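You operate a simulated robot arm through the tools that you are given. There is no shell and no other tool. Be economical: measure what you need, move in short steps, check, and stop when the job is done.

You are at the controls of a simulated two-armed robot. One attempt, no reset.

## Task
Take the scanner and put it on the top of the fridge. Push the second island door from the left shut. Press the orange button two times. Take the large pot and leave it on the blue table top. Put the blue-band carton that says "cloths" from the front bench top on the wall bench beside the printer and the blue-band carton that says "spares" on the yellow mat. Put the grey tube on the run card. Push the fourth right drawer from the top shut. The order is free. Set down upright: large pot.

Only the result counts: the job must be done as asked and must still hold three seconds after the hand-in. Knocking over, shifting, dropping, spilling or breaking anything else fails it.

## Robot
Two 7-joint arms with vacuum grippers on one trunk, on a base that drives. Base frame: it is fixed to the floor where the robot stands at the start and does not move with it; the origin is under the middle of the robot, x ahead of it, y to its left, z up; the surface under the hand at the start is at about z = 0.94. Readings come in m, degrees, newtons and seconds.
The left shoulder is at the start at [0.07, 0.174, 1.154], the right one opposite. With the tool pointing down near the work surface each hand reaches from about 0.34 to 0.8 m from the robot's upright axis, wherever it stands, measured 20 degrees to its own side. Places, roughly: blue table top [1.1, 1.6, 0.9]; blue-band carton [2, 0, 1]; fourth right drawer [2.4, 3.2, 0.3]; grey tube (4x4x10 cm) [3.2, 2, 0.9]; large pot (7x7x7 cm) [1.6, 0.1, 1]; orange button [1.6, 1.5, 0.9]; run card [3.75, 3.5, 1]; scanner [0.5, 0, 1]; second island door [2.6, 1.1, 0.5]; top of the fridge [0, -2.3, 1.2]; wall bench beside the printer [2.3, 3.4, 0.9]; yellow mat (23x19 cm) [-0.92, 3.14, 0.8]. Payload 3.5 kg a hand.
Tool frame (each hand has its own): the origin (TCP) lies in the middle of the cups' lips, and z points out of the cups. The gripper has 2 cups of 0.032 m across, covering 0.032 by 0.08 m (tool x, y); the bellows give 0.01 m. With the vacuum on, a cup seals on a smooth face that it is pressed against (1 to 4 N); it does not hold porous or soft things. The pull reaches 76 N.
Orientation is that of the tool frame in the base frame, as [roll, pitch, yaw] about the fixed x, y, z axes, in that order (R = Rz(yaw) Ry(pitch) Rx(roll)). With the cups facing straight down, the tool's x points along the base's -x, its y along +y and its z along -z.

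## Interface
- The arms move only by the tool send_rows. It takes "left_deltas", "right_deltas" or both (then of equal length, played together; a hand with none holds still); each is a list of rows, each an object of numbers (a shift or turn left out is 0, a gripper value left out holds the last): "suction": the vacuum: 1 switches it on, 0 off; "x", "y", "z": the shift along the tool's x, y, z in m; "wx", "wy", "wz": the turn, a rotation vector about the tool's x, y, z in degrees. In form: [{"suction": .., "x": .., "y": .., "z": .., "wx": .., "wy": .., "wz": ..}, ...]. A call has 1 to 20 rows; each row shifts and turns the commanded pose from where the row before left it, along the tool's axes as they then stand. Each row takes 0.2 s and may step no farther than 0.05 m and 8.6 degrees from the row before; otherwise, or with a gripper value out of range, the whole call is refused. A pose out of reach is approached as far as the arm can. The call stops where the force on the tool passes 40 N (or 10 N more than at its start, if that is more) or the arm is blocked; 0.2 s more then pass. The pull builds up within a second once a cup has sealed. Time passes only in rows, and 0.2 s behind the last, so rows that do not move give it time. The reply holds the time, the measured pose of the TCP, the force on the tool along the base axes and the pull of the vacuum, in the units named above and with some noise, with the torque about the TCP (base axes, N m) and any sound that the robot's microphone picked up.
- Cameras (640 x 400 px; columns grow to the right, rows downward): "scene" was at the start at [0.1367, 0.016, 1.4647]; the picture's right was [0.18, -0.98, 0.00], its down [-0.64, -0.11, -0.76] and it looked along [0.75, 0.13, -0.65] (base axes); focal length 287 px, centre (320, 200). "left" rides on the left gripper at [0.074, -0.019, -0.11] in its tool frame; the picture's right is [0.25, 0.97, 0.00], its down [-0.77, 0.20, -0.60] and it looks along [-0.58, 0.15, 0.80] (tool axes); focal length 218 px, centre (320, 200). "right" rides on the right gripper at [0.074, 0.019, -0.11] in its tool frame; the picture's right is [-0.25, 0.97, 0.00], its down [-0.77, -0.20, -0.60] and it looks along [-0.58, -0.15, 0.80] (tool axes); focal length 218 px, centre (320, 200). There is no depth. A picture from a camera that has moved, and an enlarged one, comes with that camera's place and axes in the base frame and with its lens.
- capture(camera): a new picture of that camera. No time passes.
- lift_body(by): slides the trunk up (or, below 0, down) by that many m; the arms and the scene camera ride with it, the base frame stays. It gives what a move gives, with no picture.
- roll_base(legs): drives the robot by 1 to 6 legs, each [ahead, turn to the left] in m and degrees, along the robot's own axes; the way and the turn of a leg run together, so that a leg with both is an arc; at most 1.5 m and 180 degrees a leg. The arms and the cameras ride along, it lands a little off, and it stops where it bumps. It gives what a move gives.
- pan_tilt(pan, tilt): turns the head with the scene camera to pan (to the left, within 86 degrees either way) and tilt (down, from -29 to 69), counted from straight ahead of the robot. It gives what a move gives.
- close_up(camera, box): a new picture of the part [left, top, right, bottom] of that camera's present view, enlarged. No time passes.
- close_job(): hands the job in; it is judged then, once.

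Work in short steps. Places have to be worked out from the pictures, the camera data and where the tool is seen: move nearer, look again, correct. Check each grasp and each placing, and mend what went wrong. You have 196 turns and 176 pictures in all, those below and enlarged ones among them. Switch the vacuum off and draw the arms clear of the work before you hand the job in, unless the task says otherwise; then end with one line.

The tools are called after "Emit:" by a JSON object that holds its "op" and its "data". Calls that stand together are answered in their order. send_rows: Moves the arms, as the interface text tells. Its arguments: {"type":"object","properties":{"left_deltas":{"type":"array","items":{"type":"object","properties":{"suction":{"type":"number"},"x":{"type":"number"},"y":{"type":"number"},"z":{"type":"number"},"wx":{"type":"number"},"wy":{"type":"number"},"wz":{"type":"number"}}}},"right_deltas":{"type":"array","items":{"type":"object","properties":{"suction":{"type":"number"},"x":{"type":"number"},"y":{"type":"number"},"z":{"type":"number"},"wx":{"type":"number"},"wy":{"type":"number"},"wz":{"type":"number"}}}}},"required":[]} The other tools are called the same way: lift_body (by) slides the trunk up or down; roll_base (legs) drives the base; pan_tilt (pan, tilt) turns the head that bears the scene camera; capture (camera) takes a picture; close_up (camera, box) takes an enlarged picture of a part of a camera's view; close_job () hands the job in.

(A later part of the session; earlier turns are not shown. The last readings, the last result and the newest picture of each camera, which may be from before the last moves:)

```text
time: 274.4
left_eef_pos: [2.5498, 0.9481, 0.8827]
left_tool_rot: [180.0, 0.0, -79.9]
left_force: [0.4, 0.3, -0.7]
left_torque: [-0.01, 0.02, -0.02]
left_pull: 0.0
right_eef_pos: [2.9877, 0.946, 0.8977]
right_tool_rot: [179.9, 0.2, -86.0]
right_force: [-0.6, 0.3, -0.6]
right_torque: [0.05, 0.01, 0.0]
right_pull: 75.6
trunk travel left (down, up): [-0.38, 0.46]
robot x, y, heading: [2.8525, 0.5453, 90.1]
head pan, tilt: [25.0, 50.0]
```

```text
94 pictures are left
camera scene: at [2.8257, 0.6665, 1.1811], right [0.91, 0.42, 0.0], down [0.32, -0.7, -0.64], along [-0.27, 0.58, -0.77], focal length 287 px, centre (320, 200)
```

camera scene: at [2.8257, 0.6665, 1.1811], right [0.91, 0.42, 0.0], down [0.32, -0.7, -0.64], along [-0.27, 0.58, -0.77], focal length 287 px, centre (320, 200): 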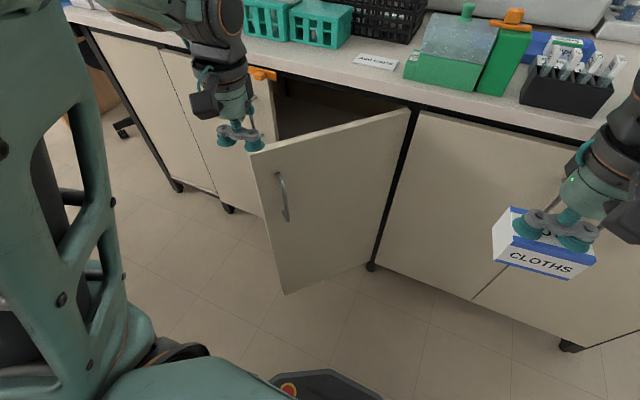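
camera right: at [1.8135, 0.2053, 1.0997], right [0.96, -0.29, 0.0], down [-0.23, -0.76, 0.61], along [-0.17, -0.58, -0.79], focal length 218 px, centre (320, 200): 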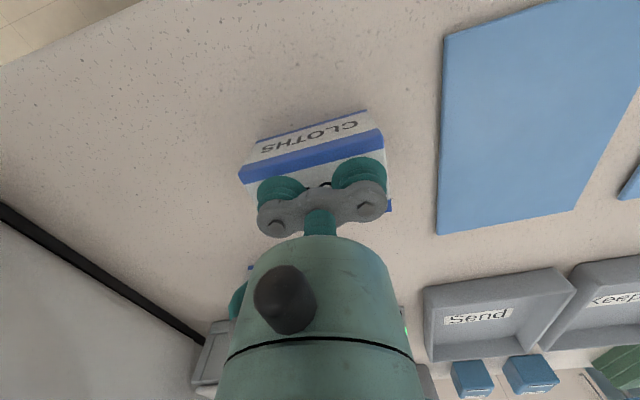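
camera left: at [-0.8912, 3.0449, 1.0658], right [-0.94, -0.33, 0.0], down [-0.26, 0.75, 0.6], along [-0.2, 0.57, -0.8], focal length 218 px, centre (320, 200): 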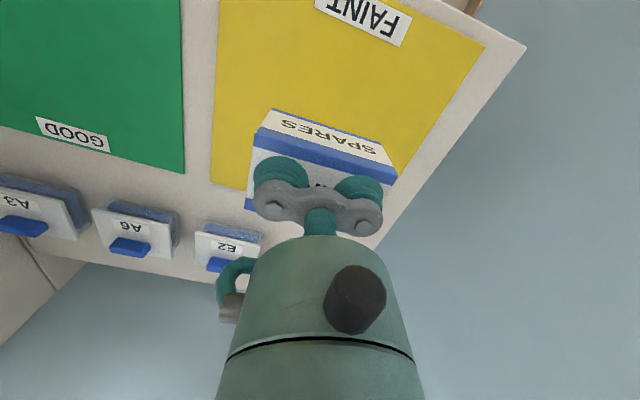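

The left hand hovers just over the door's free edge. I back up 0.2 m, then tilt the left tool to point forward and lower it to the outer side of the door.

Emit:
{"op": "roll_base", "data": {"legs": [[-0.2, 0]]}}

Emit:
{"op": "send_rows", "data": {"left_deltas": [{"wy": -8}, {"wy": -8}, {"wy": -8}, {"wy": -8}, {"wy": -8}, {"wy": -8}, {"wy": -8}, {"wy": -8}, {"wy": -8}]}}

Emit:
{"op": "capture", "data": {"camera": "scene"}}

```text
time: 276.0
left_eef_pos: [2.5487, 0.7471, 0.8829]
left_tool_rot: [180.0, 0.1, -79.7]
left_force: [-0.3, 0.2, -0.6]
left_torque: [0.06, 0.0, 0.03]
left_pull: 0.0
right_eef_pos: [2.987, 0.7455, 0.9001]
right_tool_rot: [179.9, 0.3, -86.0]
right_force: [0.2, 0.0, -0.8]
right_torque: [0.03, 0.0, -0.02]
right_pull: 75.7
trunk travel left (down, up): [-0.38, 0.46]
robot x, y, heading: [2.8555, 0.3451, 90.0]
head pan, tilt: [25.0, 50.0]
```

```text
time: 278.0
left_eef_pos: [2.5083, 0.8248, 0.8911]
left_tool_rot: [179.7, 60.2, -80.1]
left_force: [0.5, -0.3, 0.2]
left_torque: [-0.01, 0.01, -0.02]
left_pull: 0.1
left hand out of reach, approached as far as the arm can: row 2, 3, 4, 5, 6, 7, 8, 9
right_eef_pos: [2.9875, 0.7461, 0.8985]
right_tool_rot: [179.9, 0.2, -86.0]
right_force: [-0.6, -0.1, -0.8]
right_torque: [-0.02, 0.0, -0.02]
right_pull: 75.3
trunk travel left (down, up): [-0.38, 0.46]
robot x, y, heading: [2.8507, 0.347, 89.7]
head pan, tilt: [25.0, 50.0]
```

```text
93 pictures are left
camera scene: at [2.8254, 0.4659, 1.1811], right [0.91, 0.42, 0.0], down [0.32, -0.69, -0.64], along [-0.27, 0.58, -0.77], focal length 287 px, centre (320, 200)
```

scene: 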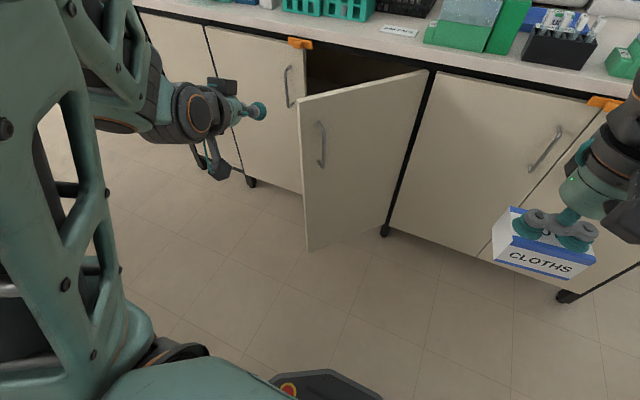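

The tool points forward ~60°. I lower the trunk 0.24 m and shift the hand east in front of the door's outer face.

Emit:
{"op": "lift_body", "data": {"by": -0.24}}

Emit:
{"op": "send_rows", "data": {"left_deltas": [{"y": -0.05}, {"y": -0.05}, {"y": -0.03}]}}

Emit:
{"op": "capture", "data": {"camera": "scene"}}

Emit:
{"op": "capture", "data": {"camera": "left"}}

```text
time: 280.5
left_eef_pos: [2.5075, 0.8239, 0.6496]
left_tool_rot: [-180.0, 60.0, -79.8]
left_force: [0.4, 0.0, 0.1]
left_torque: [-0.01, 0.01, 0.02]
left_pull: 0.2
right_eef_pos: [2.9873, 0.7456, 0.6582]
right_tool_rot: [179.9, 0.2, -86.0]
right_force: [0.2, -1.2, -0.3]
right_torque: [0.01, -0.01, -0.01]
right_pull: 75.6
trunk travel left (down, up): [-0.14, 0.7]
robot x, y, heading: [2.8569, 0.3404, 90.1]
head pan, tilt: [25.0, 50.0]
```

```text
time: 281.3
left_eef_pos: [2.608, 0.869, 0.6101]
left_tool_rot: [-176.0, 58.1, -75.4]
left_force: [-0.2, -0.7, -1.3]
left_torque: [0.01, 0.0, 0.04]
left_pull: 0.0
left hand out of reach, approached as far as the arm can: row 1, 2, 3
right_eef_pos: [2.9881, 0.7451, 0.6587]
right_tool_rot: [179.8, 0.1, -85.9]
right_force: [-0.1, -0.6, 0.1]
right_torque: [-0.02, 0.0, 0.0]
right_pull: 75.8
trunk travel left (down, up): [-0.14, 0.7]
robot x, y, heading: [2.8559, 0.3457, 90.2]
head pan, tilt: [25.0, 50.0]
```

```text
92 pictures are left
camera scene: at [2.8208, 0.4679, 0.9474], right [0.89, 0.46, 0.0], down [0.32, -0.63, -0.7], along [-0.32, 0.62, -0.71], focal length 287 px, centre (320, 200)
```

scene: 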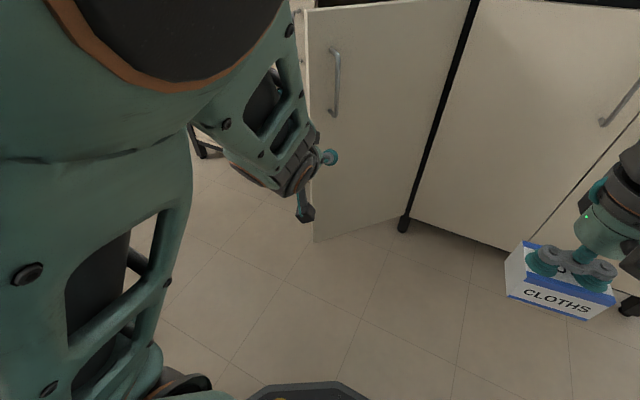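

```text
91 pictures are left
camera left: at [2.6522, 0.7418, 0.6067], right [-0.91, -0.32, -0.25], down [-0.21, -0.15, 0.97], along [-0.35, 0.94, 0.07], focal length 218 px, centre (320, 200)
```

left: 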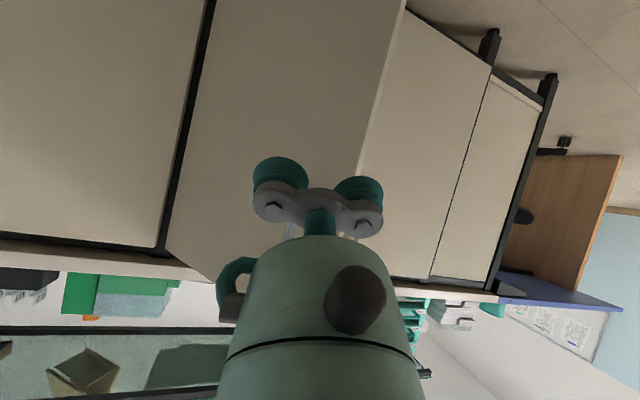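

The cups face the door's outer face, below its handle. I push north in steps.

Emit:
{"op": "send_rows", "data": {"left_deltas": [{"z": 0.033, "x": -0.02}, {"z": 0.033, "x": -0.02}, {"z": 0.033, "x": -0.02}, {"z": 0.033, "x": -0.02}, {"z": 0.033, "x": -0.02}]}}

Emit:
{"op": "capture", "data": {"camera": "scene"}}

```text
time: 282.4
left_eef_pos: [2.575, 1.0209, 0.6189]
left_tool_rot: [178.8, 59.1, -79.7]
left_force: [-5.9, -9.8, -4.1]
left_torque: [0.08, -0.09, -0.08]
left_pull: 0.1
right_eef_pos: [2.9859, 0.7465, 0.6588]
right_tool_rot: [179.9, 0.2, -85.6]
right_force: [0.7, 0.1, 0.9]
right_torque: [-0.03, 0.0, 0.01]
right_pull: 75.5
trunk travel left (down, up): [-0.14, 0.7]
robot x, y, heading: [2.8553, 0.3451, 90.2]
head pan, tilt: [25.0, 50.0]
stopped in row 5 (left hand): the force on the tool passed its limit at 50 N (the readings are from after the stop); the commanded pose is now the measured one
```

```text
90 pictures are left
camera scene: at [2.8245, 0.4651, 0.9411], right [0.9, 0.43, 0.0], down [0.33, -0.69, -0.64], along [-0.27, 0.58, -0.77], focal length 287 px, centre (320, 200)
```

scene: 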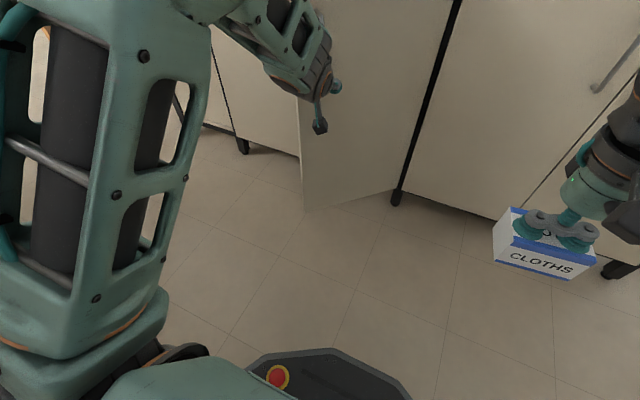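

Contact with the door; the push was too quick. I push on in smaller steps.

Emit:
{"op": "send_rows", "data": {"left_deltas": [{"z": 0.008, "x": -0.005}, {"z": 0.008, "x": -0.005}, {"z": 0.01, "x": -0.006}, {"z": 0.01, "x": -0.006}, {"z": 0.01, "x": -0.006}, {"z": 0.01, "x": -0.006}, {"z": 0.01, "x": -0.006}, {"z": 0.01, "x": -0.006}, {"z": 0.01, "x": -0.006}, {"z": 0.01, "x": -0.006}]}}

Emit:
{"op": "capture", "data": {"camera": "scene"}}

```text
time: 282.9
left_eef_pos: [2.5678, 1.0292, 0.6186]
left_tool_rot: [178.4, 58.8, -79.2]
left_force: [-8.1, -9.7, -0.2]
left_torque: [0.06, 0.02, 0.01]
left_pull: 0.0
right_eef_pos: [2.9849, 0.7455, 0.6597]
right_tool_rot: [179.8, 0.2, -85.5]
right_force: [0.0, 0.0, -1.1]
right_torque: [0.0, 0.04, -0.03]
right_pull: 75.5
trunk travel left (down, up): [-0.14, 0.7]
robot x, y, heading: [2.8504, 0.3486, 90.3]
head pan, tilt: [25.0, 50.0]
stopped in row 2 (left hand): the force on the tool passed its limit at 44 N (the readings are from after the stop); the commanded pose is now the measured one
```

```text
89 pictures are left
camera scene: at [2.8238, 0.4642, 0.9413], right [0.9, 0.43, 0.0], down [0.33, -0.69, -0.64], along [-0.28, 0.58, -0.77], focal length 287 px, centre (320, 200)
```

scene: 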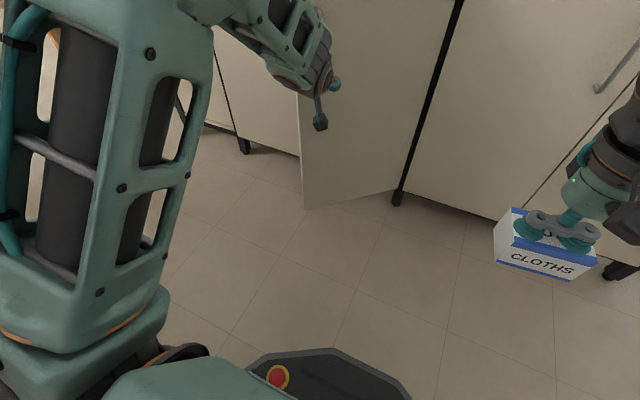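

The cup has met the door's handle (z 0.61–0.78). I draw back 5 cm, lower the trunk 0.13 m to pass beneath it, and push again gently.

Emit:
{"op": "send_rows", "data": {"left_deltas": [{"z": -0.033, "x": 0.02}, {"z": -0.02, "x": 0.012}]}}

Emit:
{"op": "lift_body", "data": {"by": -0.13}}

Emit:
{"op": "send_rows", "data": {"left_deltas": [{"z": 0.02, "x": -0.012}, {"z": 0.02, "x": -0.012}, {"z": 0.008, "x": -0.005}, {"z": 0.008, "x": -0.005}, {"z": 0.008, "x": -0.005}, {"z": 0.008, "x": -0.005}, {"z": 0.008, "x": -0.005}, {"z": 0.008, "x": -0.005}, {"z": 0.008, "x": -0.005}, {"z": 0.008, "x": -0.005}]}}

Emit:
{"op": "capture", "data": {"camera": "scene"}}

```text
time: 283.5
left_eef_pos: [2.5815, 0.9718, 0.6185]
left_tool_rot: [178.6, 58.9, -79.3]
left_force: [0.2, 0.1, 0.8]
left_torque: [0.02, 0.0, 0.01]
left_pull: 0.1
right_eef_pos: [2.9864, 0.7443, 0.659]
right_tool_rot: [179.8, 0.2, -85.7]
right_force: [1.0, -0.8, -0.3]
right_torque: [-0.01, 0.01, -0.04]
right_pull: 75.2
trunk travel left (down, up): [-0.14, 0.7]
robot x, y, heading: [2.8539, 0.3432, 90.3]
head pan, tilt: [25.0, 50.0]
```

```text
time: 285.1
left_eef_pos: [2.5814, 0.97, 0.488]
left_tool_rot: [178.6, 58.9, -79.3]
left_force: [-0.1, -0.7, 1.6]
left_torque: [0.01, 0.02, -0.02]
left_pull: 0.1
right_eef_pos: [2.9848, 0.7461, 0.529]
right_tool_rot: [180.0, 0.2, -85.7]
right_force: [0.7, 0.3, 0.6]
right_torque: [-0.02, 0.02, 0.01]
right_pull: 75.7
trunk travel left (down, up): [-0.01, 0.83]
robot x, y, heading: [2.8542, 0.343, 90.2]
head pan, tilt: [25.0, 50.0]
```

```text
time: 287.3
left_eef_pos: [2.5568, 1.0902, 0.4903]
left_tool_rot: [178.5, 58.9, -79.3]
left_force: [0.0, -0.3, -0.5]
left_torque: [0.0, -0.01, 0.0]
left_pull: 0.1
right_eef_pos: [2.9858, 0.7464, 0.5292]
right_tool_rot: [179.9, 0.3, -85.6]
right_force: [0.0, 0.1, -0.2]
right_torque: [0.03, 0.01, 0.0]
right_pull: 75.1
trunk travel left (down, up): [-0.01, 0.83]
robot x, y, heading: [2.8565, 0.3458, 90.3]
head pan, tilt: [25.0, 50.0]
```

```text
88 pictures are left
camera scene: at [2.824, 0.465, 0.8111], right [0.9, 0.43, 0.0], down [0.33, -0.69, -0.64], along [-0.28, 0.58, -0.77], focal length 287 px, centre (320, 200)
```

scene: 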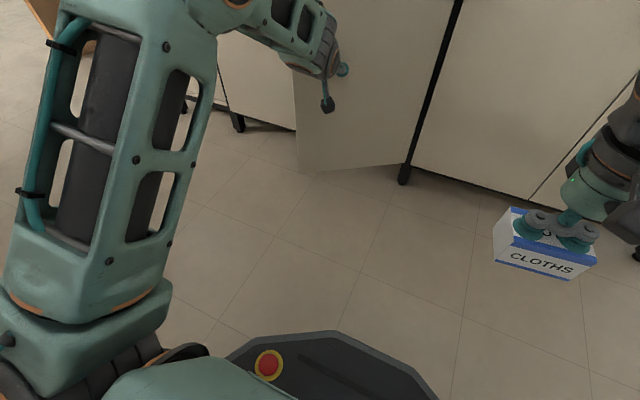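

No contact yet; I continue slowly.

Emit:
{"op": "send_rows", "data": {"left_deltas": [{"z": 0.008, "x": -0.005}, {"z": 0.008, "x": -0.005}, {"z": 0.008, "x": -0.005}, {"z": 0.008, "x": -0.005}, {"z": 0.008, "x": -0.005}, {"z": 0.008, "x": -0.005}, {"z": 0.008, "x": -0.005}, {"z": 0.008, "x": -0.005}, {"z": 0.008, "x": -0.005}, {"z": 0.008, "x": -0.005}]}}

Emit:
{"op": "capture", "data": {"camera": "scene"}}

```text
time: 289.5
left_eef_pos: [2.5366, 1.1819, 0.491]
left_tool_rot: [178.6, 58.9, -79.2]
left_force: [-0.2, 0.5, -0.4]
left_torque: [-0.02, 0.03, 0.01]
left_pull: 0.0
right_eef_pos: [2.9859, 0.7462, 0.529]
right_tool_rot: [179.9, 0.2, -85.6]
right_force: [-0.6, 0.4, -0.5]
right_torque: [-0.04, 0.0, 0.01]
right_pull: 75.5
trunk travel left (down, up): [-0.01, 0.83]
robot x, y, heading: [2.8542, 0.3441, 90.2]
head pan, tilt: [25.0, 50.0]
```

```text
87 pictures are left
camera scene: at [2.824, 0.465, 0.8111], right [0.9, 0.43, 0.0], down [0.33, -0.69, -0.64], along [-0.28, 0.58, -0.77], focal length 287 px, centre (320, 200)
```

scene: 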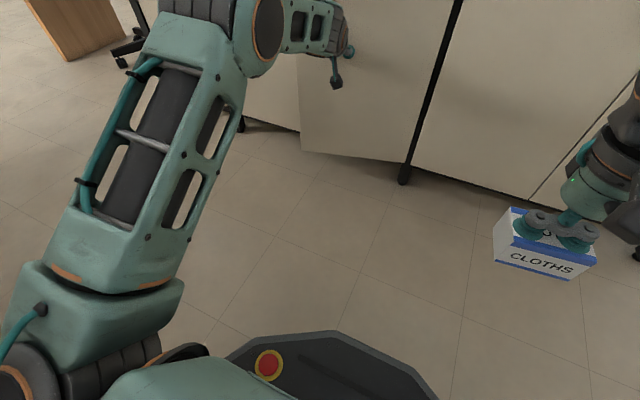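

The door swings with almost no resistance. I keep pushing.

Emit:
{"op": "send_rows", "data": {"left_deltas": [{"z": 0.008, "x": -0.005}, {"z": 0.008, "x": -0.005}, {"z": 0.008, "x": -0.005}, {"z": 0.008, "x": -0.005}, {"z": 0.008, "x": -0.005}, {"z": 0.008, "x": -0.005}, {"z": 0.008, "x": -0.005}]}}

Emit:
{"op": "capture", "data": {"camera": "scene"}}

```text
time: 291.1
left_eef_pos: [2.5229, 1.247, 0.4921]
left_tool_rot: [178.5, 59.0, -79.3]
left_force: [-0.7, 0.0, 0.6]
left_torque: [0.0, 0.0, 0.0]
left_pull: 0.0
right_eef_pos: [2.9848, 0.7461, 0.5282]
right_tool_rot: [179.8, 0.1, -85.6]
right_force: [-0.5, 0.2, -1.3]
right_torque: [0.03, 0.02, 0.02]
right_pull: 75.6
trunk travel left (down, up): [-0.01, 0.83]
robot x, y, heading: [2.8554, 0.3461, 90.6]
head pan, tilt: [25.0, 50.0]
```

```text
86 pictures are left
camera scene: at [2.8239, 0.465, 0.8111], right [0.9, 0.43, 0.0], down [0.33, -0.69, -0.64], along [-0.28, 0.58, -0.77], focal length 287 px, centre (320, 200)
```

scene: 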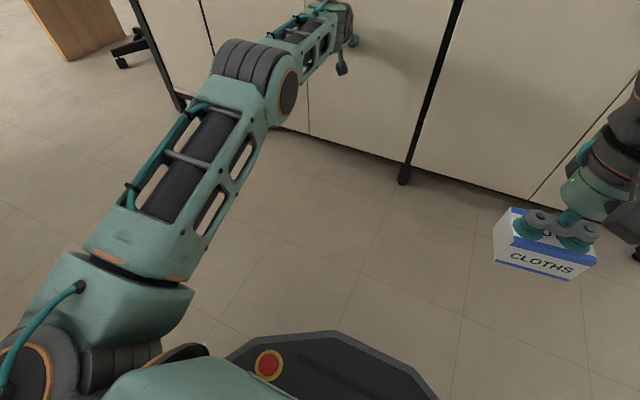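

Nearly flush. I press the last bit until force or a click.

Emit:
{"op": "send_rows", "data": {"left_deltas": [{"z": 0.006, "x": -0.004}, {"z": 0.006, "x": -0.004}, {"z": 0.006, "x": -0.004}, {"z": 0.006, "x": -0.004}, {"z": 0.006, "x": -0.004}, {}]}}

Emit:
{"op": "close_up", "data": {"camera": "scene", "box": [200, 0, 480, 200]}}

```text
time: 292.5
left_eef_pos: [2.5184, 1.2594, 0.4933]
left_tool_rot: [178.6, 58.8, -79.1]
left_force: [-12.2, -34.9, -6.8]
left_torque: [0.71, 0.04, -1.0]
left_pull: 0.0
left hand out of reach, approached as far as the arm can: row 3, 4, 5
right_eef_pos: [2.9845, 0.7461, 0.5292]
right_tool_rot: [-179.9, 0.1, -85.7]
right_force: [-0.1, -0.3, -0.6]
right_torque: [-0.06, 0.01, 0.0]
right_pull: 75.4
trunk travel left (down, up): [-0.01, 0.83]
robot x, y, heading: [2.8525, 0.3457, 90.2]
head pan, tilt: [25.0, 50.0]
```

```text
2.00 times, centred on (340, 100) of scene
camera zoom: at [2.8229, 0.4639, 0.8111], right [0.9, 0.43, 0.0], down [0.33, -0.69, -0.64], along [-0.28, 0.58, -0.77], focal length 574 px, centre (280, 400)
```

zoom: 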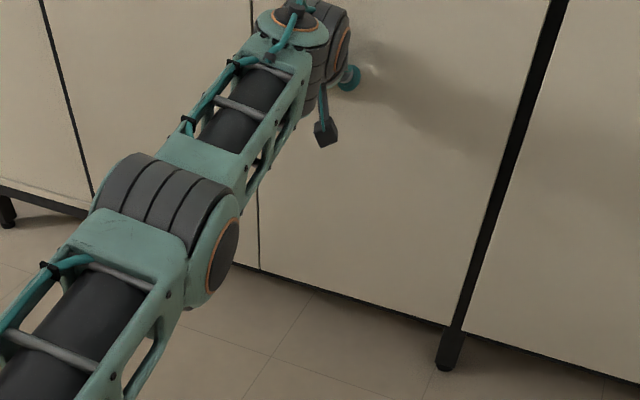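

Firm stop at 35 N; the door is shut. I draw the hand back and check it stays shut.

Emit:
{"op": "send_rows", "data": {"left_deltas": [{"z": -0.02, "x": 0.012}, {"z": -0.033, "x": 0.02}, {"z": -0.033, "x": 0.02}, {"z": -0.033, "x": 0.02}, {"z": -0.033, "x": 0.02}, {"z": -0.033, "x": 0.02}, {"z": -0.033, "x": 0.02}, {"z": -0.033, "x": 0.02}, {"z": -0.033, "x": 0.02}, {"z": -0.033, "x": 0.02}]}}

Emit:
{"op": "lift_body", "data": {"by": 0.65}}

Emit:
{"op": "capture", "data": {"camera": "scene"}}

```text
time: 294.7
left_eef_pos: [2.5971, 0.8975, 0.4925]
left_tool_rot: [178.5, 59.0, -79.4]
left_force: [0.0, -0.3, 0.0]
left_torque: [0.03, -0.03, 0.04]
left_pull: 0.0
right_eef_pos: [2.9855, 0.7469, 0.5286]
right_tool_rot: [179.9, 0.2, -85.6]
right_force: [0.6, 0.0, -0.9]
right_torque: [0.01, -0.01, 0.02]
right_pull: 75.2
trunk travel left (down, up): [-0.01, 0.83]
robot x, y, heading: [2.8535, 0.3451, 90.2]
head pan, tilt: [25.0, 50.0]
```

```text
refused: 0.65 is not a number from -0.4 to 0.4
```

```text
84 pictures are left
camera scene: at [2.8239, 0.4651, 0.8111], right [0.9, 0.43, 0.0], down [0.33, -0.69, -0.64], along [-0.27, 0.58, -0.77], focal length 287 px, centre (320, 200)
```

scene: 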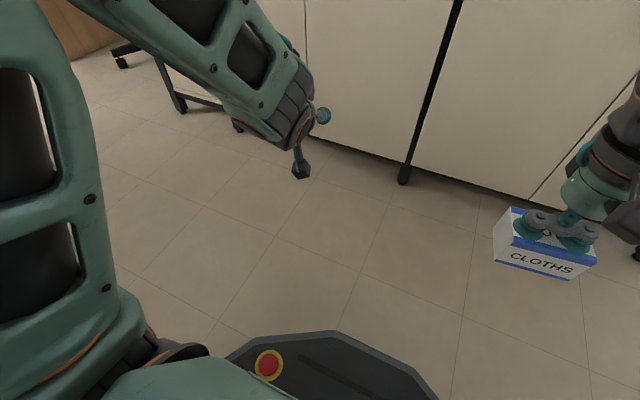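

The door stays shut. I raise the trunk, restore the left tool to pointing down, and look east.

Emit:
{"op": "lift_body", "data": {"by": 0.4}}

Emit:
{"op": "lift_body", "data": {"by": 0.25}}

Emit:
{"op": "send_rows", "data": {"left_deltas": [{"wy": 8}, {"wy": 8}, {"wy": 8}, {"wy": 8}, {"wy": 8}, {"wy": 8}, {"wy": 8}, {"wy": 3}]}}

Emit:
{"op": "roll_base", "data": {"legs": [[0, -60]]}}

Emit:
{"op": "pan_tilt", "data": {"pan": 20, "tilt": 25}}

Emit:
{"op": "capture", "data": {"camera": "scene"}}

```text
time: 298.5
left_eef_pos: [2.5974, 0.8961, 0.8914]
left_tool_rot: [178.5, 58.9, -79.4]
left_force: [0.5, 0.1, 0.1]
left_torque: [0.03, 0.01, 0.0]
left_pull: 0.1
right_eef_pos: [2.9849, 0.745, 0.9288]
right_tool_rot: [180.0, 0.2, -85.7]
right_force: [0.5, -0.3, -1.3]
right_torque: [-0.01, -0.04, 0.04]
right_pull: 75.1
trunk travel left (down, up): [-0.41, 0.43]
robot x, y, heading: [2.8515, 0.3451, 90.2]
head pan, tilt: [25.0, 50.0]
```

```text
time: 301.1
left_eef_pos: [2.5984, 0.8963, 1.1413]
left_tool_rot: [178.5, 58.9, -79.2]
left_force: [0.0, 1.2, 0.2]
left_torque: [-0.02, -0.02, 0.03]
left_pull: 0.0
right_eef_pos: [2.9852, 0.7454, 1.1794]
right_tool_rot: [179.9, 0.2, -85.6]
right_force: [0.4, 0.1, -0.1]
right_torque: [0.04, -0.01, -0.03]
right_pull: 75.5
trunk travel left (down, up): [-0.66, 0.18]
robot x, y, heading: [2.8513, 0.3437, 90.4]
head pan, tilt: [25.0, 50.0]
```

```text
time: 302.9
left_eef_pos: [2.5978, 0.8962, 1.1412]
left_tool_rot: [179.2, -0.2, -78.0]
left_force: [-0.7, 0.6, 0.4]
left_torque: [0.01, -0.02, 0.0]
left_pull: 0.0
right_eef_pos: [2.9858, 0.7464, 1.1791]
right_tool_rot: [179.9, 0.2, -85.6]
right_force: [-0.5, 0.7, -0.1]
right_torque: [0.02, 0.0, 0.03]
right_pull: 75.3
trunk travel left (down, up): [-0.66, 0.18]
robot x, y, heading: [2.8586, 0.3434, 90.3]
head pan, tilt: [25.0, 50.0]
```

```text
time: 305.9
left_eef_pos: [3.2012, 0.8467, 1.1418]
left_tool_rot: [179.3, -0.1, -137.7]
left_force: [0.0, 0.0, -0.7]
left_torque: [0.02, 0.03, 0.01]
left_pull: 0.1
right_eef_pos: [3.2662, 0.4341, 1.1778]
right_tool_rot: [179.9, 0.2, -145.4]
right_force: [-0.3, -0.2, -0.5]
right_torque: [0.0, -0.01, 0.03]
right_pull: 75.6
trunk travel left (down, up): [-0.66, 0.18]
robot x, y, heading: [2.8524, 0.3441, 30.6]
head pan, tilt: [25.0, 50.0]
```

```text
time: 306.8
left_eef_pos: [3.2007, 0.8463, 1.1405]
left_tool_rot: [179.2, 0.0, -137.8]
left_force: [0.5, 0.3, 0.1]
left_torque: [-0.04, 0.01, -0.03]
left_pull: 0.0
right_eef_pos: [3.2677, 0.4349, 1.1805]
right_tool_rot: [179.9, 0.3, -145.3]
right_force: [0.3, -0.5, -1.1]
right_torque: [-0.02, 0.02, -0.01]
right_pull: 75.6
trunk travel left (down, up): [-0.66, 0.18]
robot x, y, heading: [2.8543, 0.3468, 30.5]
head pan, tilt: [20.0, 25.0]
```

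```text
83 pictures are left
camera scene: at [2.9585, 0.4426, 1.4985], right [0.77, -0.63, 0.0], down [-0.27, -0.33, -0.91], along [0.57, 0.7, -0.42], focal length 287 px, centre (320, 200)
```

scene: 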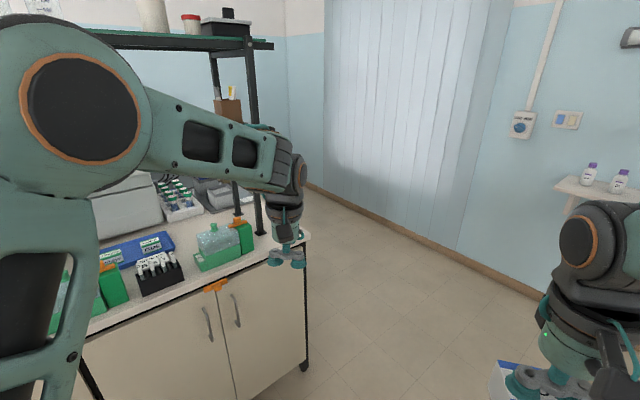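

The island ends at x≈3.48, with room east of it. I drive round its east end.

Emit:
{"op": "roll_base", "data": {"legs": [[0, -30], [1.1, 0], [0, 90], [1.2, 0]]}}

Emit:
{"op": "pan_tilt", "data": {"pan": 50, "tilt": 30}}

Emit:
{"op": "capture", "data": {"camera": "scene"}}

Emit:
{"op": "pan_tilt", "data": {"pan": 0, "tilt": 25}}

Emit:
{"op": "capture", "data": {"camera": "scene"}}

```text
time: 323.4
left_eef_pos: [3.7016, 2.1085, 1.1414]
left_tool_rot: [179.2, -0.2, -78.5]
left_force: [1.1, -0.5, 0.3]
left_torque: [-0.03, 0.02, 0.0]
left_pull: 0.1
right_eef_pos: [4.0891, 1.9549, 1.1784]
right_tool_rot: [179.9, 0.2, -86.2]
right_force: [0.4, 0.1, -0.1]
right_torque: [-0.02, -0.01, 0.01]
right_pull: 75.4
trunk travel left (down, up): [-0.66, 0.18]
robot x, y, heading: [3.9557, 1.5542, 90.0]
head pan, tilt: [20.0, 25.0]
```

```text
time: 324.4
left_eef_pos: [3.7014, 2.1084, 1.142]
left_tool_rot: [179.3, -0.1, -78.5]
left_force: [0.2, 0.2, -0.9]
left_torque: [0.0, 0.03, -0.01]
left_pull: 0.0
right_eef_pos: [4.0885, 1.9548, 1.1785]
right_tool_rot: [179.9, 0.1, -86.1]
right_force: [1.3, 0.9, -1.6]
right_torque: [0.0, 0.02, -0.01]
right_pull: 75.7
trunk travel left (down, up): [-0.66, 0.18]
robot x, y, heading: [3.9573, 1.551, 90.0]
head pan, tilt: [50.0, 30.0]
```

```text
82 pictures are left
camera scene: at [3.8888, 1.663, 1.4906], right [0.64, 0.76, 0.0], down [0.38, -0.32, -0.87], along [-0.66, 0.56, -0.5], focal length 287 px, centre (320, 200)
```

scene: 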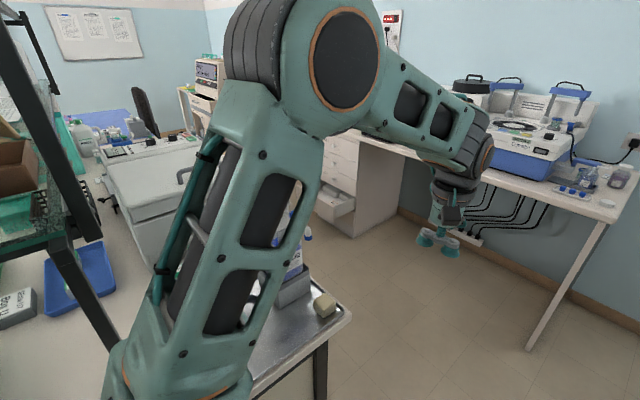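

```text
time: 325.6
left_eef_pos: [3.7018, 2.1082, 1.1411]
left_tool_rot: [179.3, -0.1, -78.6]
left_force: [-0.6, -0.1, -0.7]
left_torque: [0.07, 0.01, -0.01]
left_pull: 0.0
right_eef_pos: [4.0896, 1.9542, 1.1786]
right_tool_rot: [179.8, 0.1, -86.0]
right_force: [-0.2, 0.0, 0.3]
right_torque: [-0.03, 0.03, 0.0]
right_pull: 75.2
trunk travel left (down, up): [-0.66, 0.18]
robot x, y, heading: [3.9535, 1.5531, 89.7]
head pan, tilt: [0.0, 25.0]
```

```text
81 pictures are left
camera scene: at [3.9579, 1.697, 1.4986], right [1.0, 0.0, 0.0], down [0.0, -0.42, -0.91], along [0.0, 0.91, -0.42], focal length 287 px, centre (320, 200)
```

scene: 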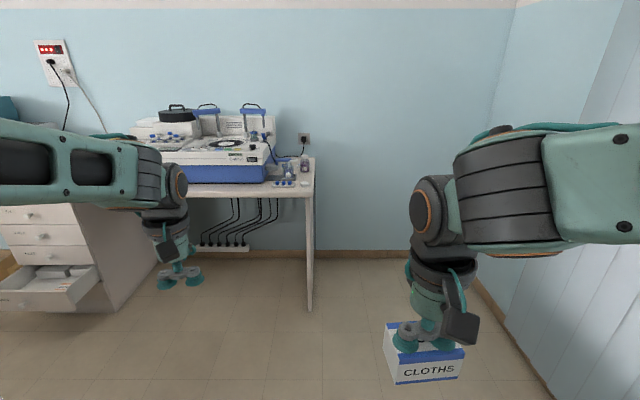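

The open fourth drawer is visible on the pedestal to the left, and the instrument with the run card ahead. I now look at the island's end for the grey tube, raising the trunk for clearance.

Emit:
{"op": "lift_body", "data": {"by": 0.15}}

Emit:
{"op": "roll_base", "data": {"legs": [[0.45, 0], [0, 45]]}}

Emit:
{"op": "pan_tilt", "data": {"pan": 30, "tilt": 45}}

Emit:
{"op": "capture", "data": {"camera": "scene"}}

Emit:
{"op": "capture", "data": {"camera": "left"}}

```text
time: 327.3
left_eef_pos: [3.702, 2.1095, 1.2909]
left_tool_rot: [179.2, -0.1, -78.5]
left_force: [1.4, -0.4, 0.2]
left_torque: [-0.02, -0.05, 0.01]
left_pull: 0.1
right_eef_pos: [4.09, 1.9542, 1.3284]
right_tool_rot: [179.9, 0.3, -86.1]
right_force: [-0.1, 0.4, -0.4]
right_torque: [-0.01, 0.01, -0.01]
right_pull: 75.5
trunk travel left (down, up): [-0.81, 0.03]
robot x, y, heading: [3.9533, 1.5549, 89.9]
head pan, tilt: [0.0, 25.0]
```

```text
time: 332.1
left_eef_pos: [3.3864, 2.2221, 1.2913]
left_tool_rot: [179.1, -0.1, -33.7]
left_force: [-1.0, 0.1, -0.1]
left_torque: [0.02, 0.03, 0.01]
left_pull: 0.1
right_eef_pos: [3.7692, 2.3865, 1.3299]
right_tool_rot: [179.8, 0.1, -41.3]
right_force: [-0.7, -0.1, -0.1]
right_torque: [0.01, 0.01, -0.02]
right_pull: 75.6
trunk travel left (down, up): [-0.81, 0.03]
robot x, y, heading: [3.9567, 2.0085, 134.4]
head pan, tilt: [0.0, 25.0]
```

```text
time: 333.1
left_eef_pos: [3.3851, 2.2219, 1.2903]
left_tool_rot: [179.3, 0.0, -33.7]
left_force: [-0.5, -0.8, 0.3]
left_torque: [-0.02, -0.01, 0.02]
left_pull: 0.0
right_eef_pos: [3.7694, 2.3864, 1.3298]
right_tool_rot: [179.9, 0.3, -41.3]
right_force: [-0.1, -0.3, -1.2]
right_torque: [0.02, 0.0, 0.03]
right_pull: 75.3
trunk travel left (down, up): [-0.81, 0.03]
robot x, y, heading: [3.9592, 2.0068, 134.9]
head pan, tilt: [30.0, 45.0]
```

```text
80 pictures are left
camera scene: at [3.8451, 2.0655, 1.618], right [0.26, 0.96, 0.0], down [0.68, -0.19, -0.71], along [-0.68, 0.19, -0.71], focal length 287 px, centre (320, 200)
```

scene: 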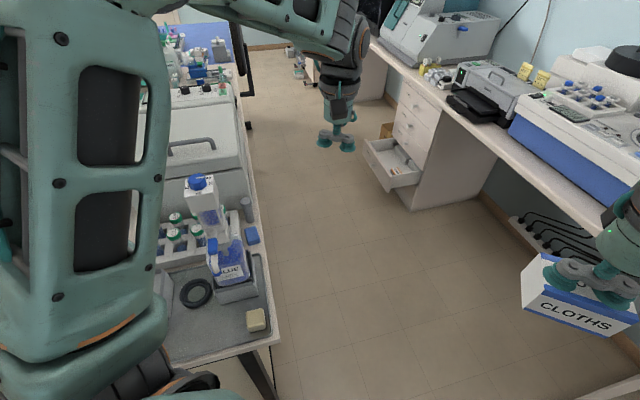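

```text
79 pictures are left
camera left: at [3.4572, 2.1984, 1.4015], right [-0.33, -0.95, 0.01], down [-0.75, 0.27, 0.61], along [-0.58, 0.19, -0.8], focal length 218 px, centre (320, 200)
```

left: 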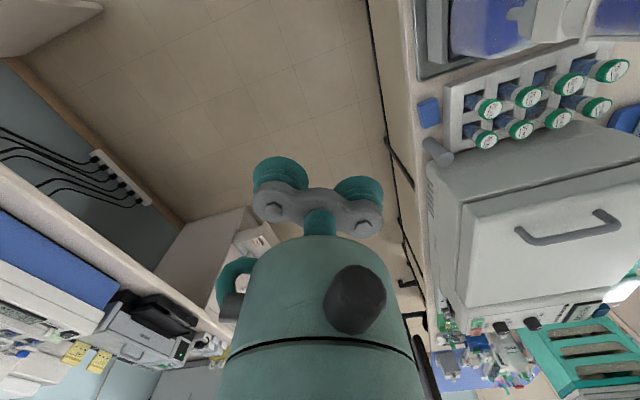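

The grey tube stands near [3.19, 2.01] at the island's north edge. I zoom in on it.

Emit:
{"op": "close_up", "data": {"camera": "scene", "box": [140, 160, 280, 260]}}

Emit:
{"op": "close_up", "data": {"camera": "left", "box": [390, 70, 530, 200]}}

```text
4.00 times, centred on (210, 210) of scene
camera zoom: at [3.8451, 2.0655, 1.618], right [0.26, 0.96, 0.0], down [0.68, -0.19, -0.71], along [-0.68, 0.19, -0.71], focal length 1149 px, centre (760, 160)
```

zoom: 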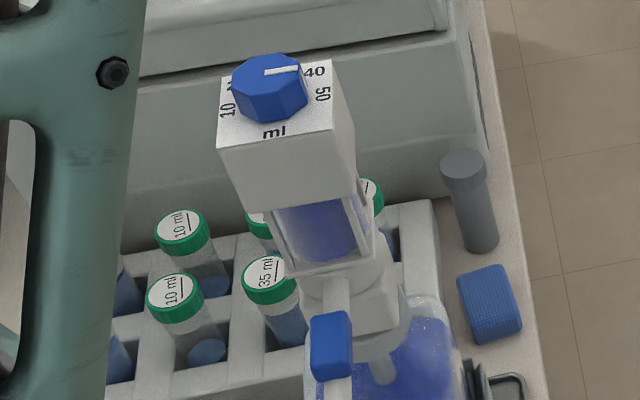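

```text
3.08 times, centred on (460, 135) of left
camera zoom: at [3.4572, 2.1984, 1.4015], right [-0.33, -0.95, 0.01], down [-0.75, 0.27, 0.61], along [-0.58, 0.19, -0.8], focal length 672 px, centre (-111, 400)
```

zoom: 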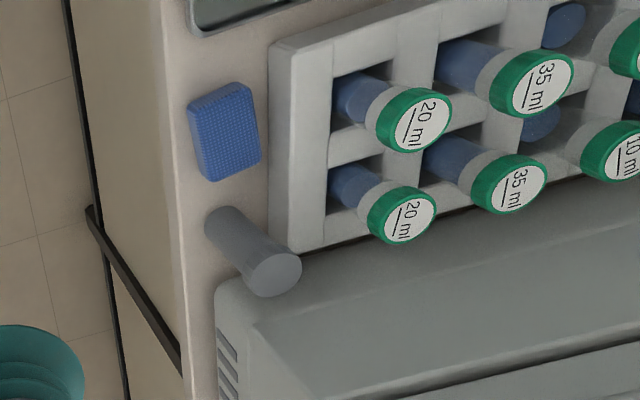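

The tube is capped, standing close to the tall rack and white box. I take a stand east of the island facing west, with the tube on my left side.

Emit:
{"op": "roll_base", "data": {"legs": [[0, -45], [0.2, 0], [0, 90], [0.07, 0]]}}

Emit:
{"op": "send_rows", "data": {"left_deltas": [{"wz": -1}]}}

Emit:
{"op": "pan_tilt", "data": {"pan": 0, "tilt": 45}}

Emit:
{"op": "capture", "data": {"camera": "scene"}}

Emit:
{"op": "capture", "data": {"camera": "left"}}

```text
time: 341.1
left_eef_pos: [3.3368, 1.9745, 1.2969]
left_tool_rot: [179.4, 0.4, 9.9]
left_force: [1.6, -0.4, 0.5]
left_torque: [-0.04, 0.02, 0.02]
left_pull: 0.2
right_eef_pos: [3.5024, 2.3575, 1.3326]
right_tool_rot: [179.9, 0.8, 2.1]
right_force: [-0.1, -0.2, -1.1]
right_torque: [-0.03, 0.06, 0.01]
right_pull: 76.1
trunk travel left (down, up): [-0.81, 0.03]
robot x, y, heading: [3.89, 2.2122, 178.1]
head pan, tilt: [30.0, 45.0]
```

```text
time: 341.5
left_eef_pos: [3.324, 1.9746, 1.2901]
left_tool_rot: [179.2, -0.2, 10.8]
left_force: [0.0, 1.0, 0.0]
left_torque: [0.0, 0.01, 0.0]
left_pull: 0.0
right_eef_pos: [3.4885, 2.3583, 1.3276]
right_tool_rot: [179.8, 0.1, 2.2]
right_force: [0.6, -0.5, -0.7]
right_torque: [-0.02, -0.02, 0.01]
right_pull: 75.9
trunk travel left (down, up): [-0.81, 0.03]
robot x, y, heading: [3.8874, 2.2056, 177.9]
head pan, tilt: [30.0, 45.0]
```

```text
time: 342.5
left_eef_pos: [3.3261, 1.975, 1.2923]
left_tool_rot: [179.4, 0.1, 10.8]
left_force: [-1.0, -0.4, -0.4]
left_torque: [0.01, 0.03, -0.04]
left_pull: 0.1
right_eef_pos: [3.4929, 2.358, 1.3294]
right_tool_rot: [179.8, 0.2, 2.2]
right_force: [-0.3, 0.2, -0.5]
right_torque: [0.01, -0.01, 0.01]
right_pull: 75.8
trunk travel left (down, up): [-0.81, 0.03]
robot x, y, heading: [3.8879, 2.2081, 178.5]
head pan, tilt: [0.0, 45.0]
```

```text
76 pictures are left
camera scene: at [3.7606, 2.2163, 1.618], right [0.03, 1.0, 0.0], down [0.71, -0.02, -0.71], along [-0.71, 0.02, -0.71], focal length 287 px, centre (320, 200)
```

scene: 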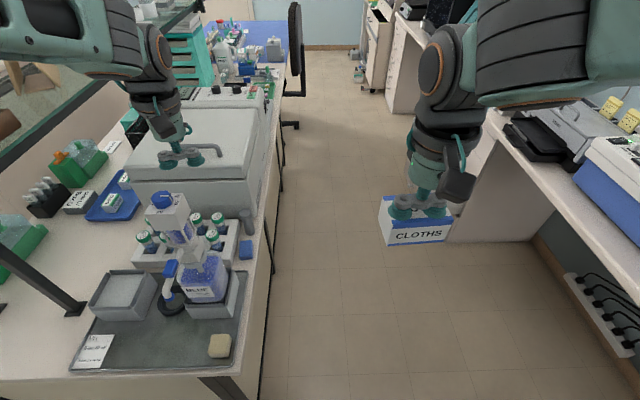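

```text
75 pictures are left
camera left: at [3.3944, 2.0081, 1.402], right [0.43, -0.9, 0.01], down [-0.72, -0.33, 0.61], along [-0.54, -0.27, -0.8], focal length 218 px, centre (320, 200)
```

left: 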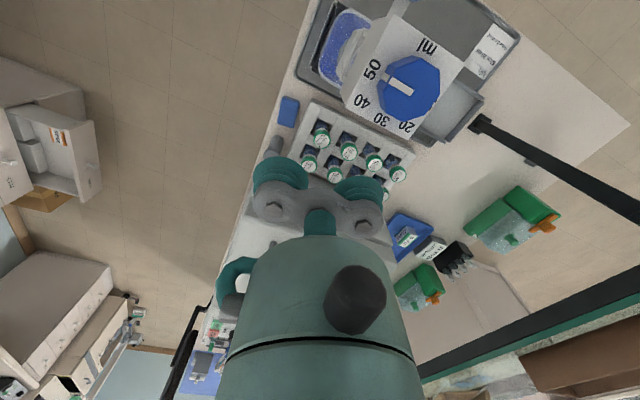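

Tube top ≈[3.195, 2.01, 1.0]. I turn the left wrist so its camera points north (free side) and bring one cup above the tube.

Emit:
{"op": "send_rows", "data": {"left_deltas": [{"wz": -8}, {"wz": -8}, {"wz": -8}, {"wz": -8}, {"wz": -8}, {"wz": -8}, {"wz": -8}, {"wz": -8}, {"wz": -8}, {"wz": -7.2}, {"y": -0.04, "x": 0.012}, {"y": -0.04, "x": 0.012}, {"y": -0.027, "x": 0.011}]}}

Emit:
{"op": "capture", "data": {"camera": "left"}}

Emit:
{"op": "capture", "data": {"camera": "scene"}}

```text
time: 345.3
left_eef_pos: [3.2178, 2.0125, 1.2928]
left_tool_rot: [179.8, 0.8, 89.9]
left_force: [0.1, 0.2, -0.3]
left_torque: [0.0, 0.02, -0.01]
left_pull: 0.1
right_eef_pos: [3.492, 2.3578, 1.3288]
right_tool_rot: [179.9, 0.2, 2.2]
right_force: [-0.1, -0.3, -0.6]
right_torque: [-0.02, 0.01, 0.01]
right_pull: 75.0
trunk travel left (down, up): [-0.81, 0.03]
robot x, y, heading: [3.8883, 2.2112, 178.0]
head pan, tilt: [0.0, 45.0]
```

```text
74 pictures are left
camera left: at [3.198, 2.0855, 1.4], right [0.97, 0.25, 0.0], down [0.2, -0.76, 0.61], along [0.16, -0.59, -0.79], focal length 218 px, centre (320, 200)
```

left: 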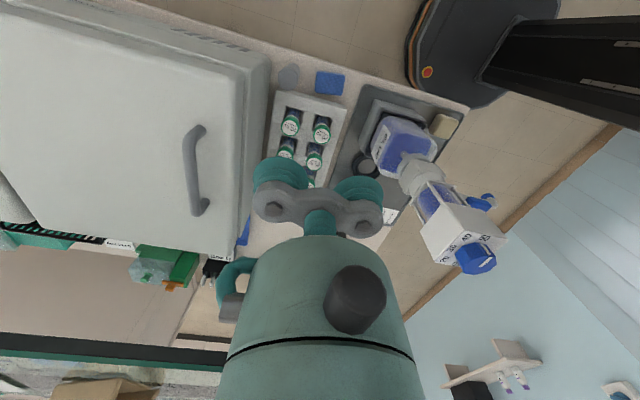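

```text
73 pictures are left
camera scene: at [3.7597, 2.2169, 1.618], right [0.03, 1.0, 0.0], down [0.71, -0.02, -0.71], along [-0.71, 0.02, -0.71], focal length 287 px, centre (320, 200)
```

scene: 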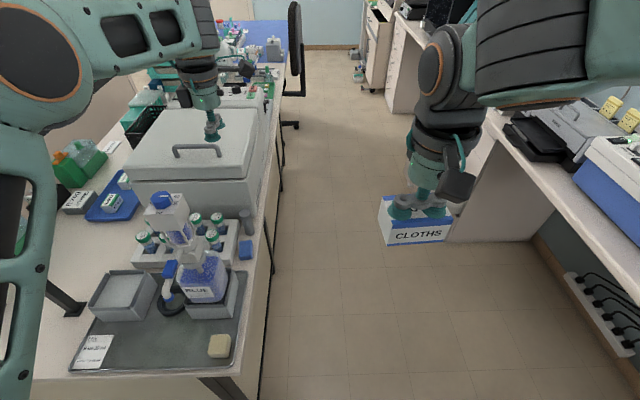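

I lower to z≈1.13 to measure the tube more precisely.

Emit:
{"op": "send_rows", "data": {"left_deltas": [{"z": 0.05, "wy": -0.8}, {"z": 0.05}, {"z": 0.05}, {}]}}

Emit:
{"op": "capture", "data": {"camera": "left"}}

Emit:
{"op": "close_up", "data": {"camera": "scene", "box": [150, 110, 290, 260]}}

```text
time: 346.3
left_eef_pos: [3.2198, 2.0087, 1.1407]
left_tool_rot: [179.8, 1.5, 90.0]
left_force: [0.7, -0.4, -0.8]
left_torque: [0.0, -0.01, -0.02]
left_pull: 0.1
right_eef_pos: [3.4931, 2.3564, 1.3285]
right_tool_rot: [179.9, 0.2, 2.2]
right_force: [0.3, 0.2, -1.1]
right_torque: [-0.01, -0.01, 0.01]
right_pull: 75.3
trunk travel left (down, up): [-0.81, 0.03]
robot x, y, heading: [3.8852, 2.2132, 178.2]
head pan, tilt: [0.0, 45.0]
```

```text
72 pictures are left
camera left: at [3.2, 2.0837, 1.2488], right [0.97, 0.25, 0.0], down [0.2, -0.75, 0.62], along [0.16, -0.61, -0.78], focal length 218 px, centre (320, 200)
```

left: 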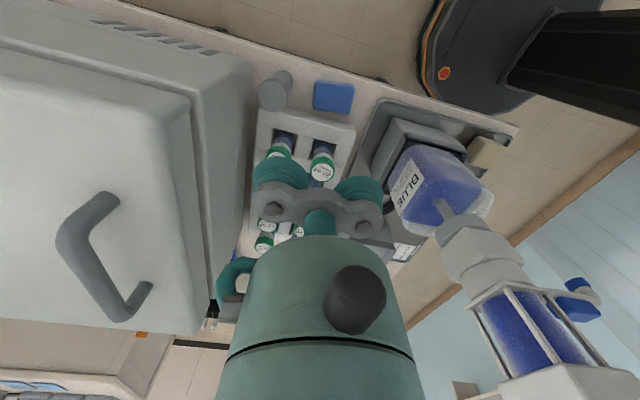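

```text
2.67 times, centred on (220, 185) of scene
camera zoom: at [3.7606, 2.2167, 1.618], right [0.03, 1.0, 0.0], down [0.71, -0.02, -0.71], along [-0.71, 0.02, -0.71], focal length 766 px, centre (587, 240)
```

zoom: 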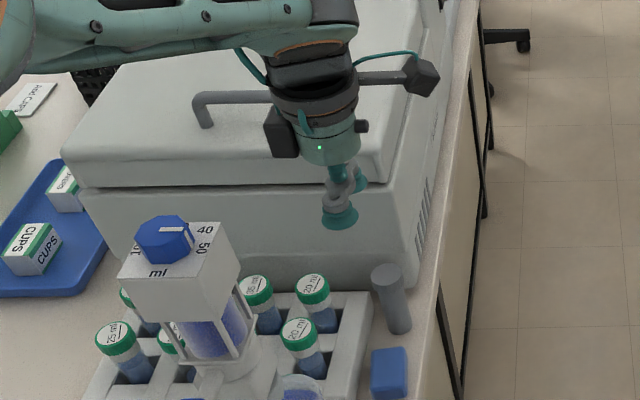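

Consistent fix: tube top [3.165, 2.007, 0.98]. I shift 3 cm west, level, and go down with suction.

Emit:
{"op": "send_rows", "data": {"left_deltas": [{"y": -0.031, "x": -0.001, "wy": 1.5, "suction": 1}, {"z": 0.04}, {"z": 0.04}, {"z": 0.03}, {"z": 0.02}, {}]}}

Emit:
{"op": "capture", "data": {"camera": "left"}}

Emit:
{"op": "close_up", "data": {"camera": "scene", "box": [190, 150, 290, 250]}}

```text
time: 347.7
left_eef_pos: [3.1893, 2.0056, 1.0105]
left_tool_rot: [179.8, 0.0, 89.9]
left_force: [1.0, 0.7, 0.1]
left_torque: [0.02, -0.01, 0.02]
left_pull: 0.1
right_eef_pos: [3.4932, 2.3581, 1.3292]
right_tool_rot: [179.9, 0.2, 2.3]
right_force: [0.5, 0.2, -0.9]
right_torque: [-0.01, 0.01, -0.01]
right_pull: 75.8
trunk travel left (down, up): [-0.81, 0.03]
robot x, y, heading: [3.8864, 2.2131, 177.7]
head pan, tilt: [0.0, 45.0]
```

```text
70 pictures are left
camera left: at [3.1693, 2.078, 1.1209], right [0.97, 0.25, 0.0], down [0.2, -0.77, 0.6], along [0.16, -0.58, -0.8], focal length 218 px, centre (320, 200)
```

left: 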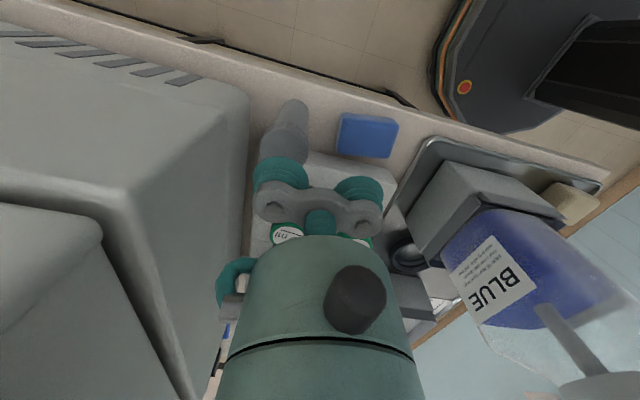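

```text
4.00 times, centred on (240, 200) of scene
camera zoom: at [3.7608, 2.2164, 1.618], right [0.03, 1.0, 0.0], down [0.71, -0.02, -0.71], along [-0.71, 0.02, -0.71], focal length 1149 px, centre (640, 200)
```

zoom: 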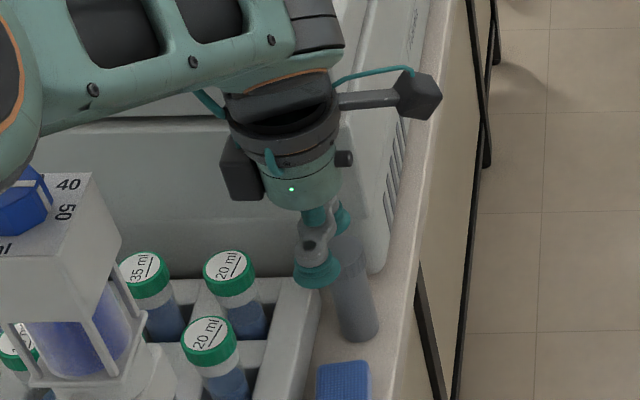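

The cup is over the tube; a 4 mm shift north centres it. I descend in small steps to seal.

Emit:
{"op": "send_rows", "data": {"left_deltas": [{"x": 0.004, "y": -0.001, "z": 0.015}, {"z": 0.006}, {"z": 0.004}, {"z": 0.004}, {"z": 0.003}, {}]}}

```text
time: 349.1
left_eef_pos: [3.1882, 2.0097, 0.9787]
left_tool_rot: [179.7, 0.0, 90.1]
left_force: [0.4, -0.1, -0.2]
left_torque: [-0.02, 0.87, -0.11]
left_pull: 37.5
right_eef_pos: [3.4917, 2.3576, 1.3298]
right_tool_rot: [179.9, 0.1, 2.3]
right_force: [-0.4, -0.6, -1.2]
right_torque: [0.01, -0.02, 0.02]
right_pull: 75.1
trunk travel left (down, up): [-0.81, 0.03]
robot x, y, heading: [3.8856, 2.2117, 177.9]
head pan, tilt: [0.0, 45.0]
```

One cup sealed (37.5 N). I lift straight up and check.

Emit:
{"op": "send_rows", "data": {"left_deltas": [{"z": -0.01}, {"z": -0.03}, {"z": -0.05}, {"z": -0.05}, {"z": -0.05}, {"z": -0.05}, {"z": -0.04}, {}]}}

Emit:
{"op": "close_up", "data": {"camera": "scene", "box": [150, 80, 330, 260]}}

```text
time: 350.9
left_eef_pos: [3.1873, 2.0097, 1.2594]
left_tool_rot: [179.8, 0.0, 89.9]
left_force: [0.0, 1.0, -1.3]
left_torque: [-0.02, 0.84, -0.12]
left_pull: 38.0
right_eef_pos: [3.4917, 2.3562, 1.3287]
right_tool_rot: [180.0, 0.2, 2.2]
right_force: [-0.6, 0.0, -0.7]
right_torque: [0.0, -0.01, 0.02]
right_pull: 75.3
trunk travel left (down, up): [-0.81, 0.03]
robot x, y, heading: [3.8907, 2.2107, 178.1]
head pan, tilt: [0.0, 45.0]
```

```text
2.22 times, centred on (240, 170) of scene
camera zoom: at [3.7597, 2.2162, 1.6179], right [0.03, 1.0, 0.0], down [0.71, -0.02, -0.71], along [-0.71, 0.02, -0.71], focal length 638 px, centre (498, 267)
```

zoom: 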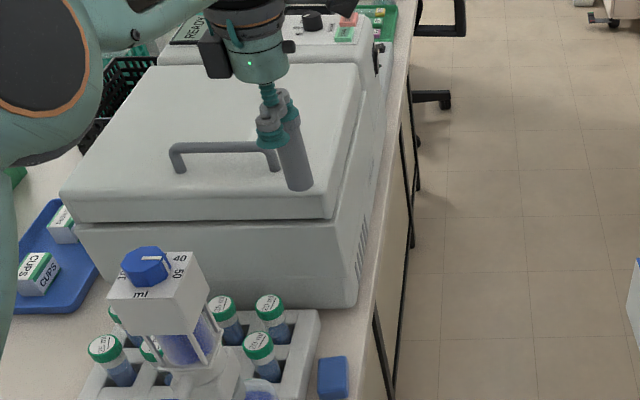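

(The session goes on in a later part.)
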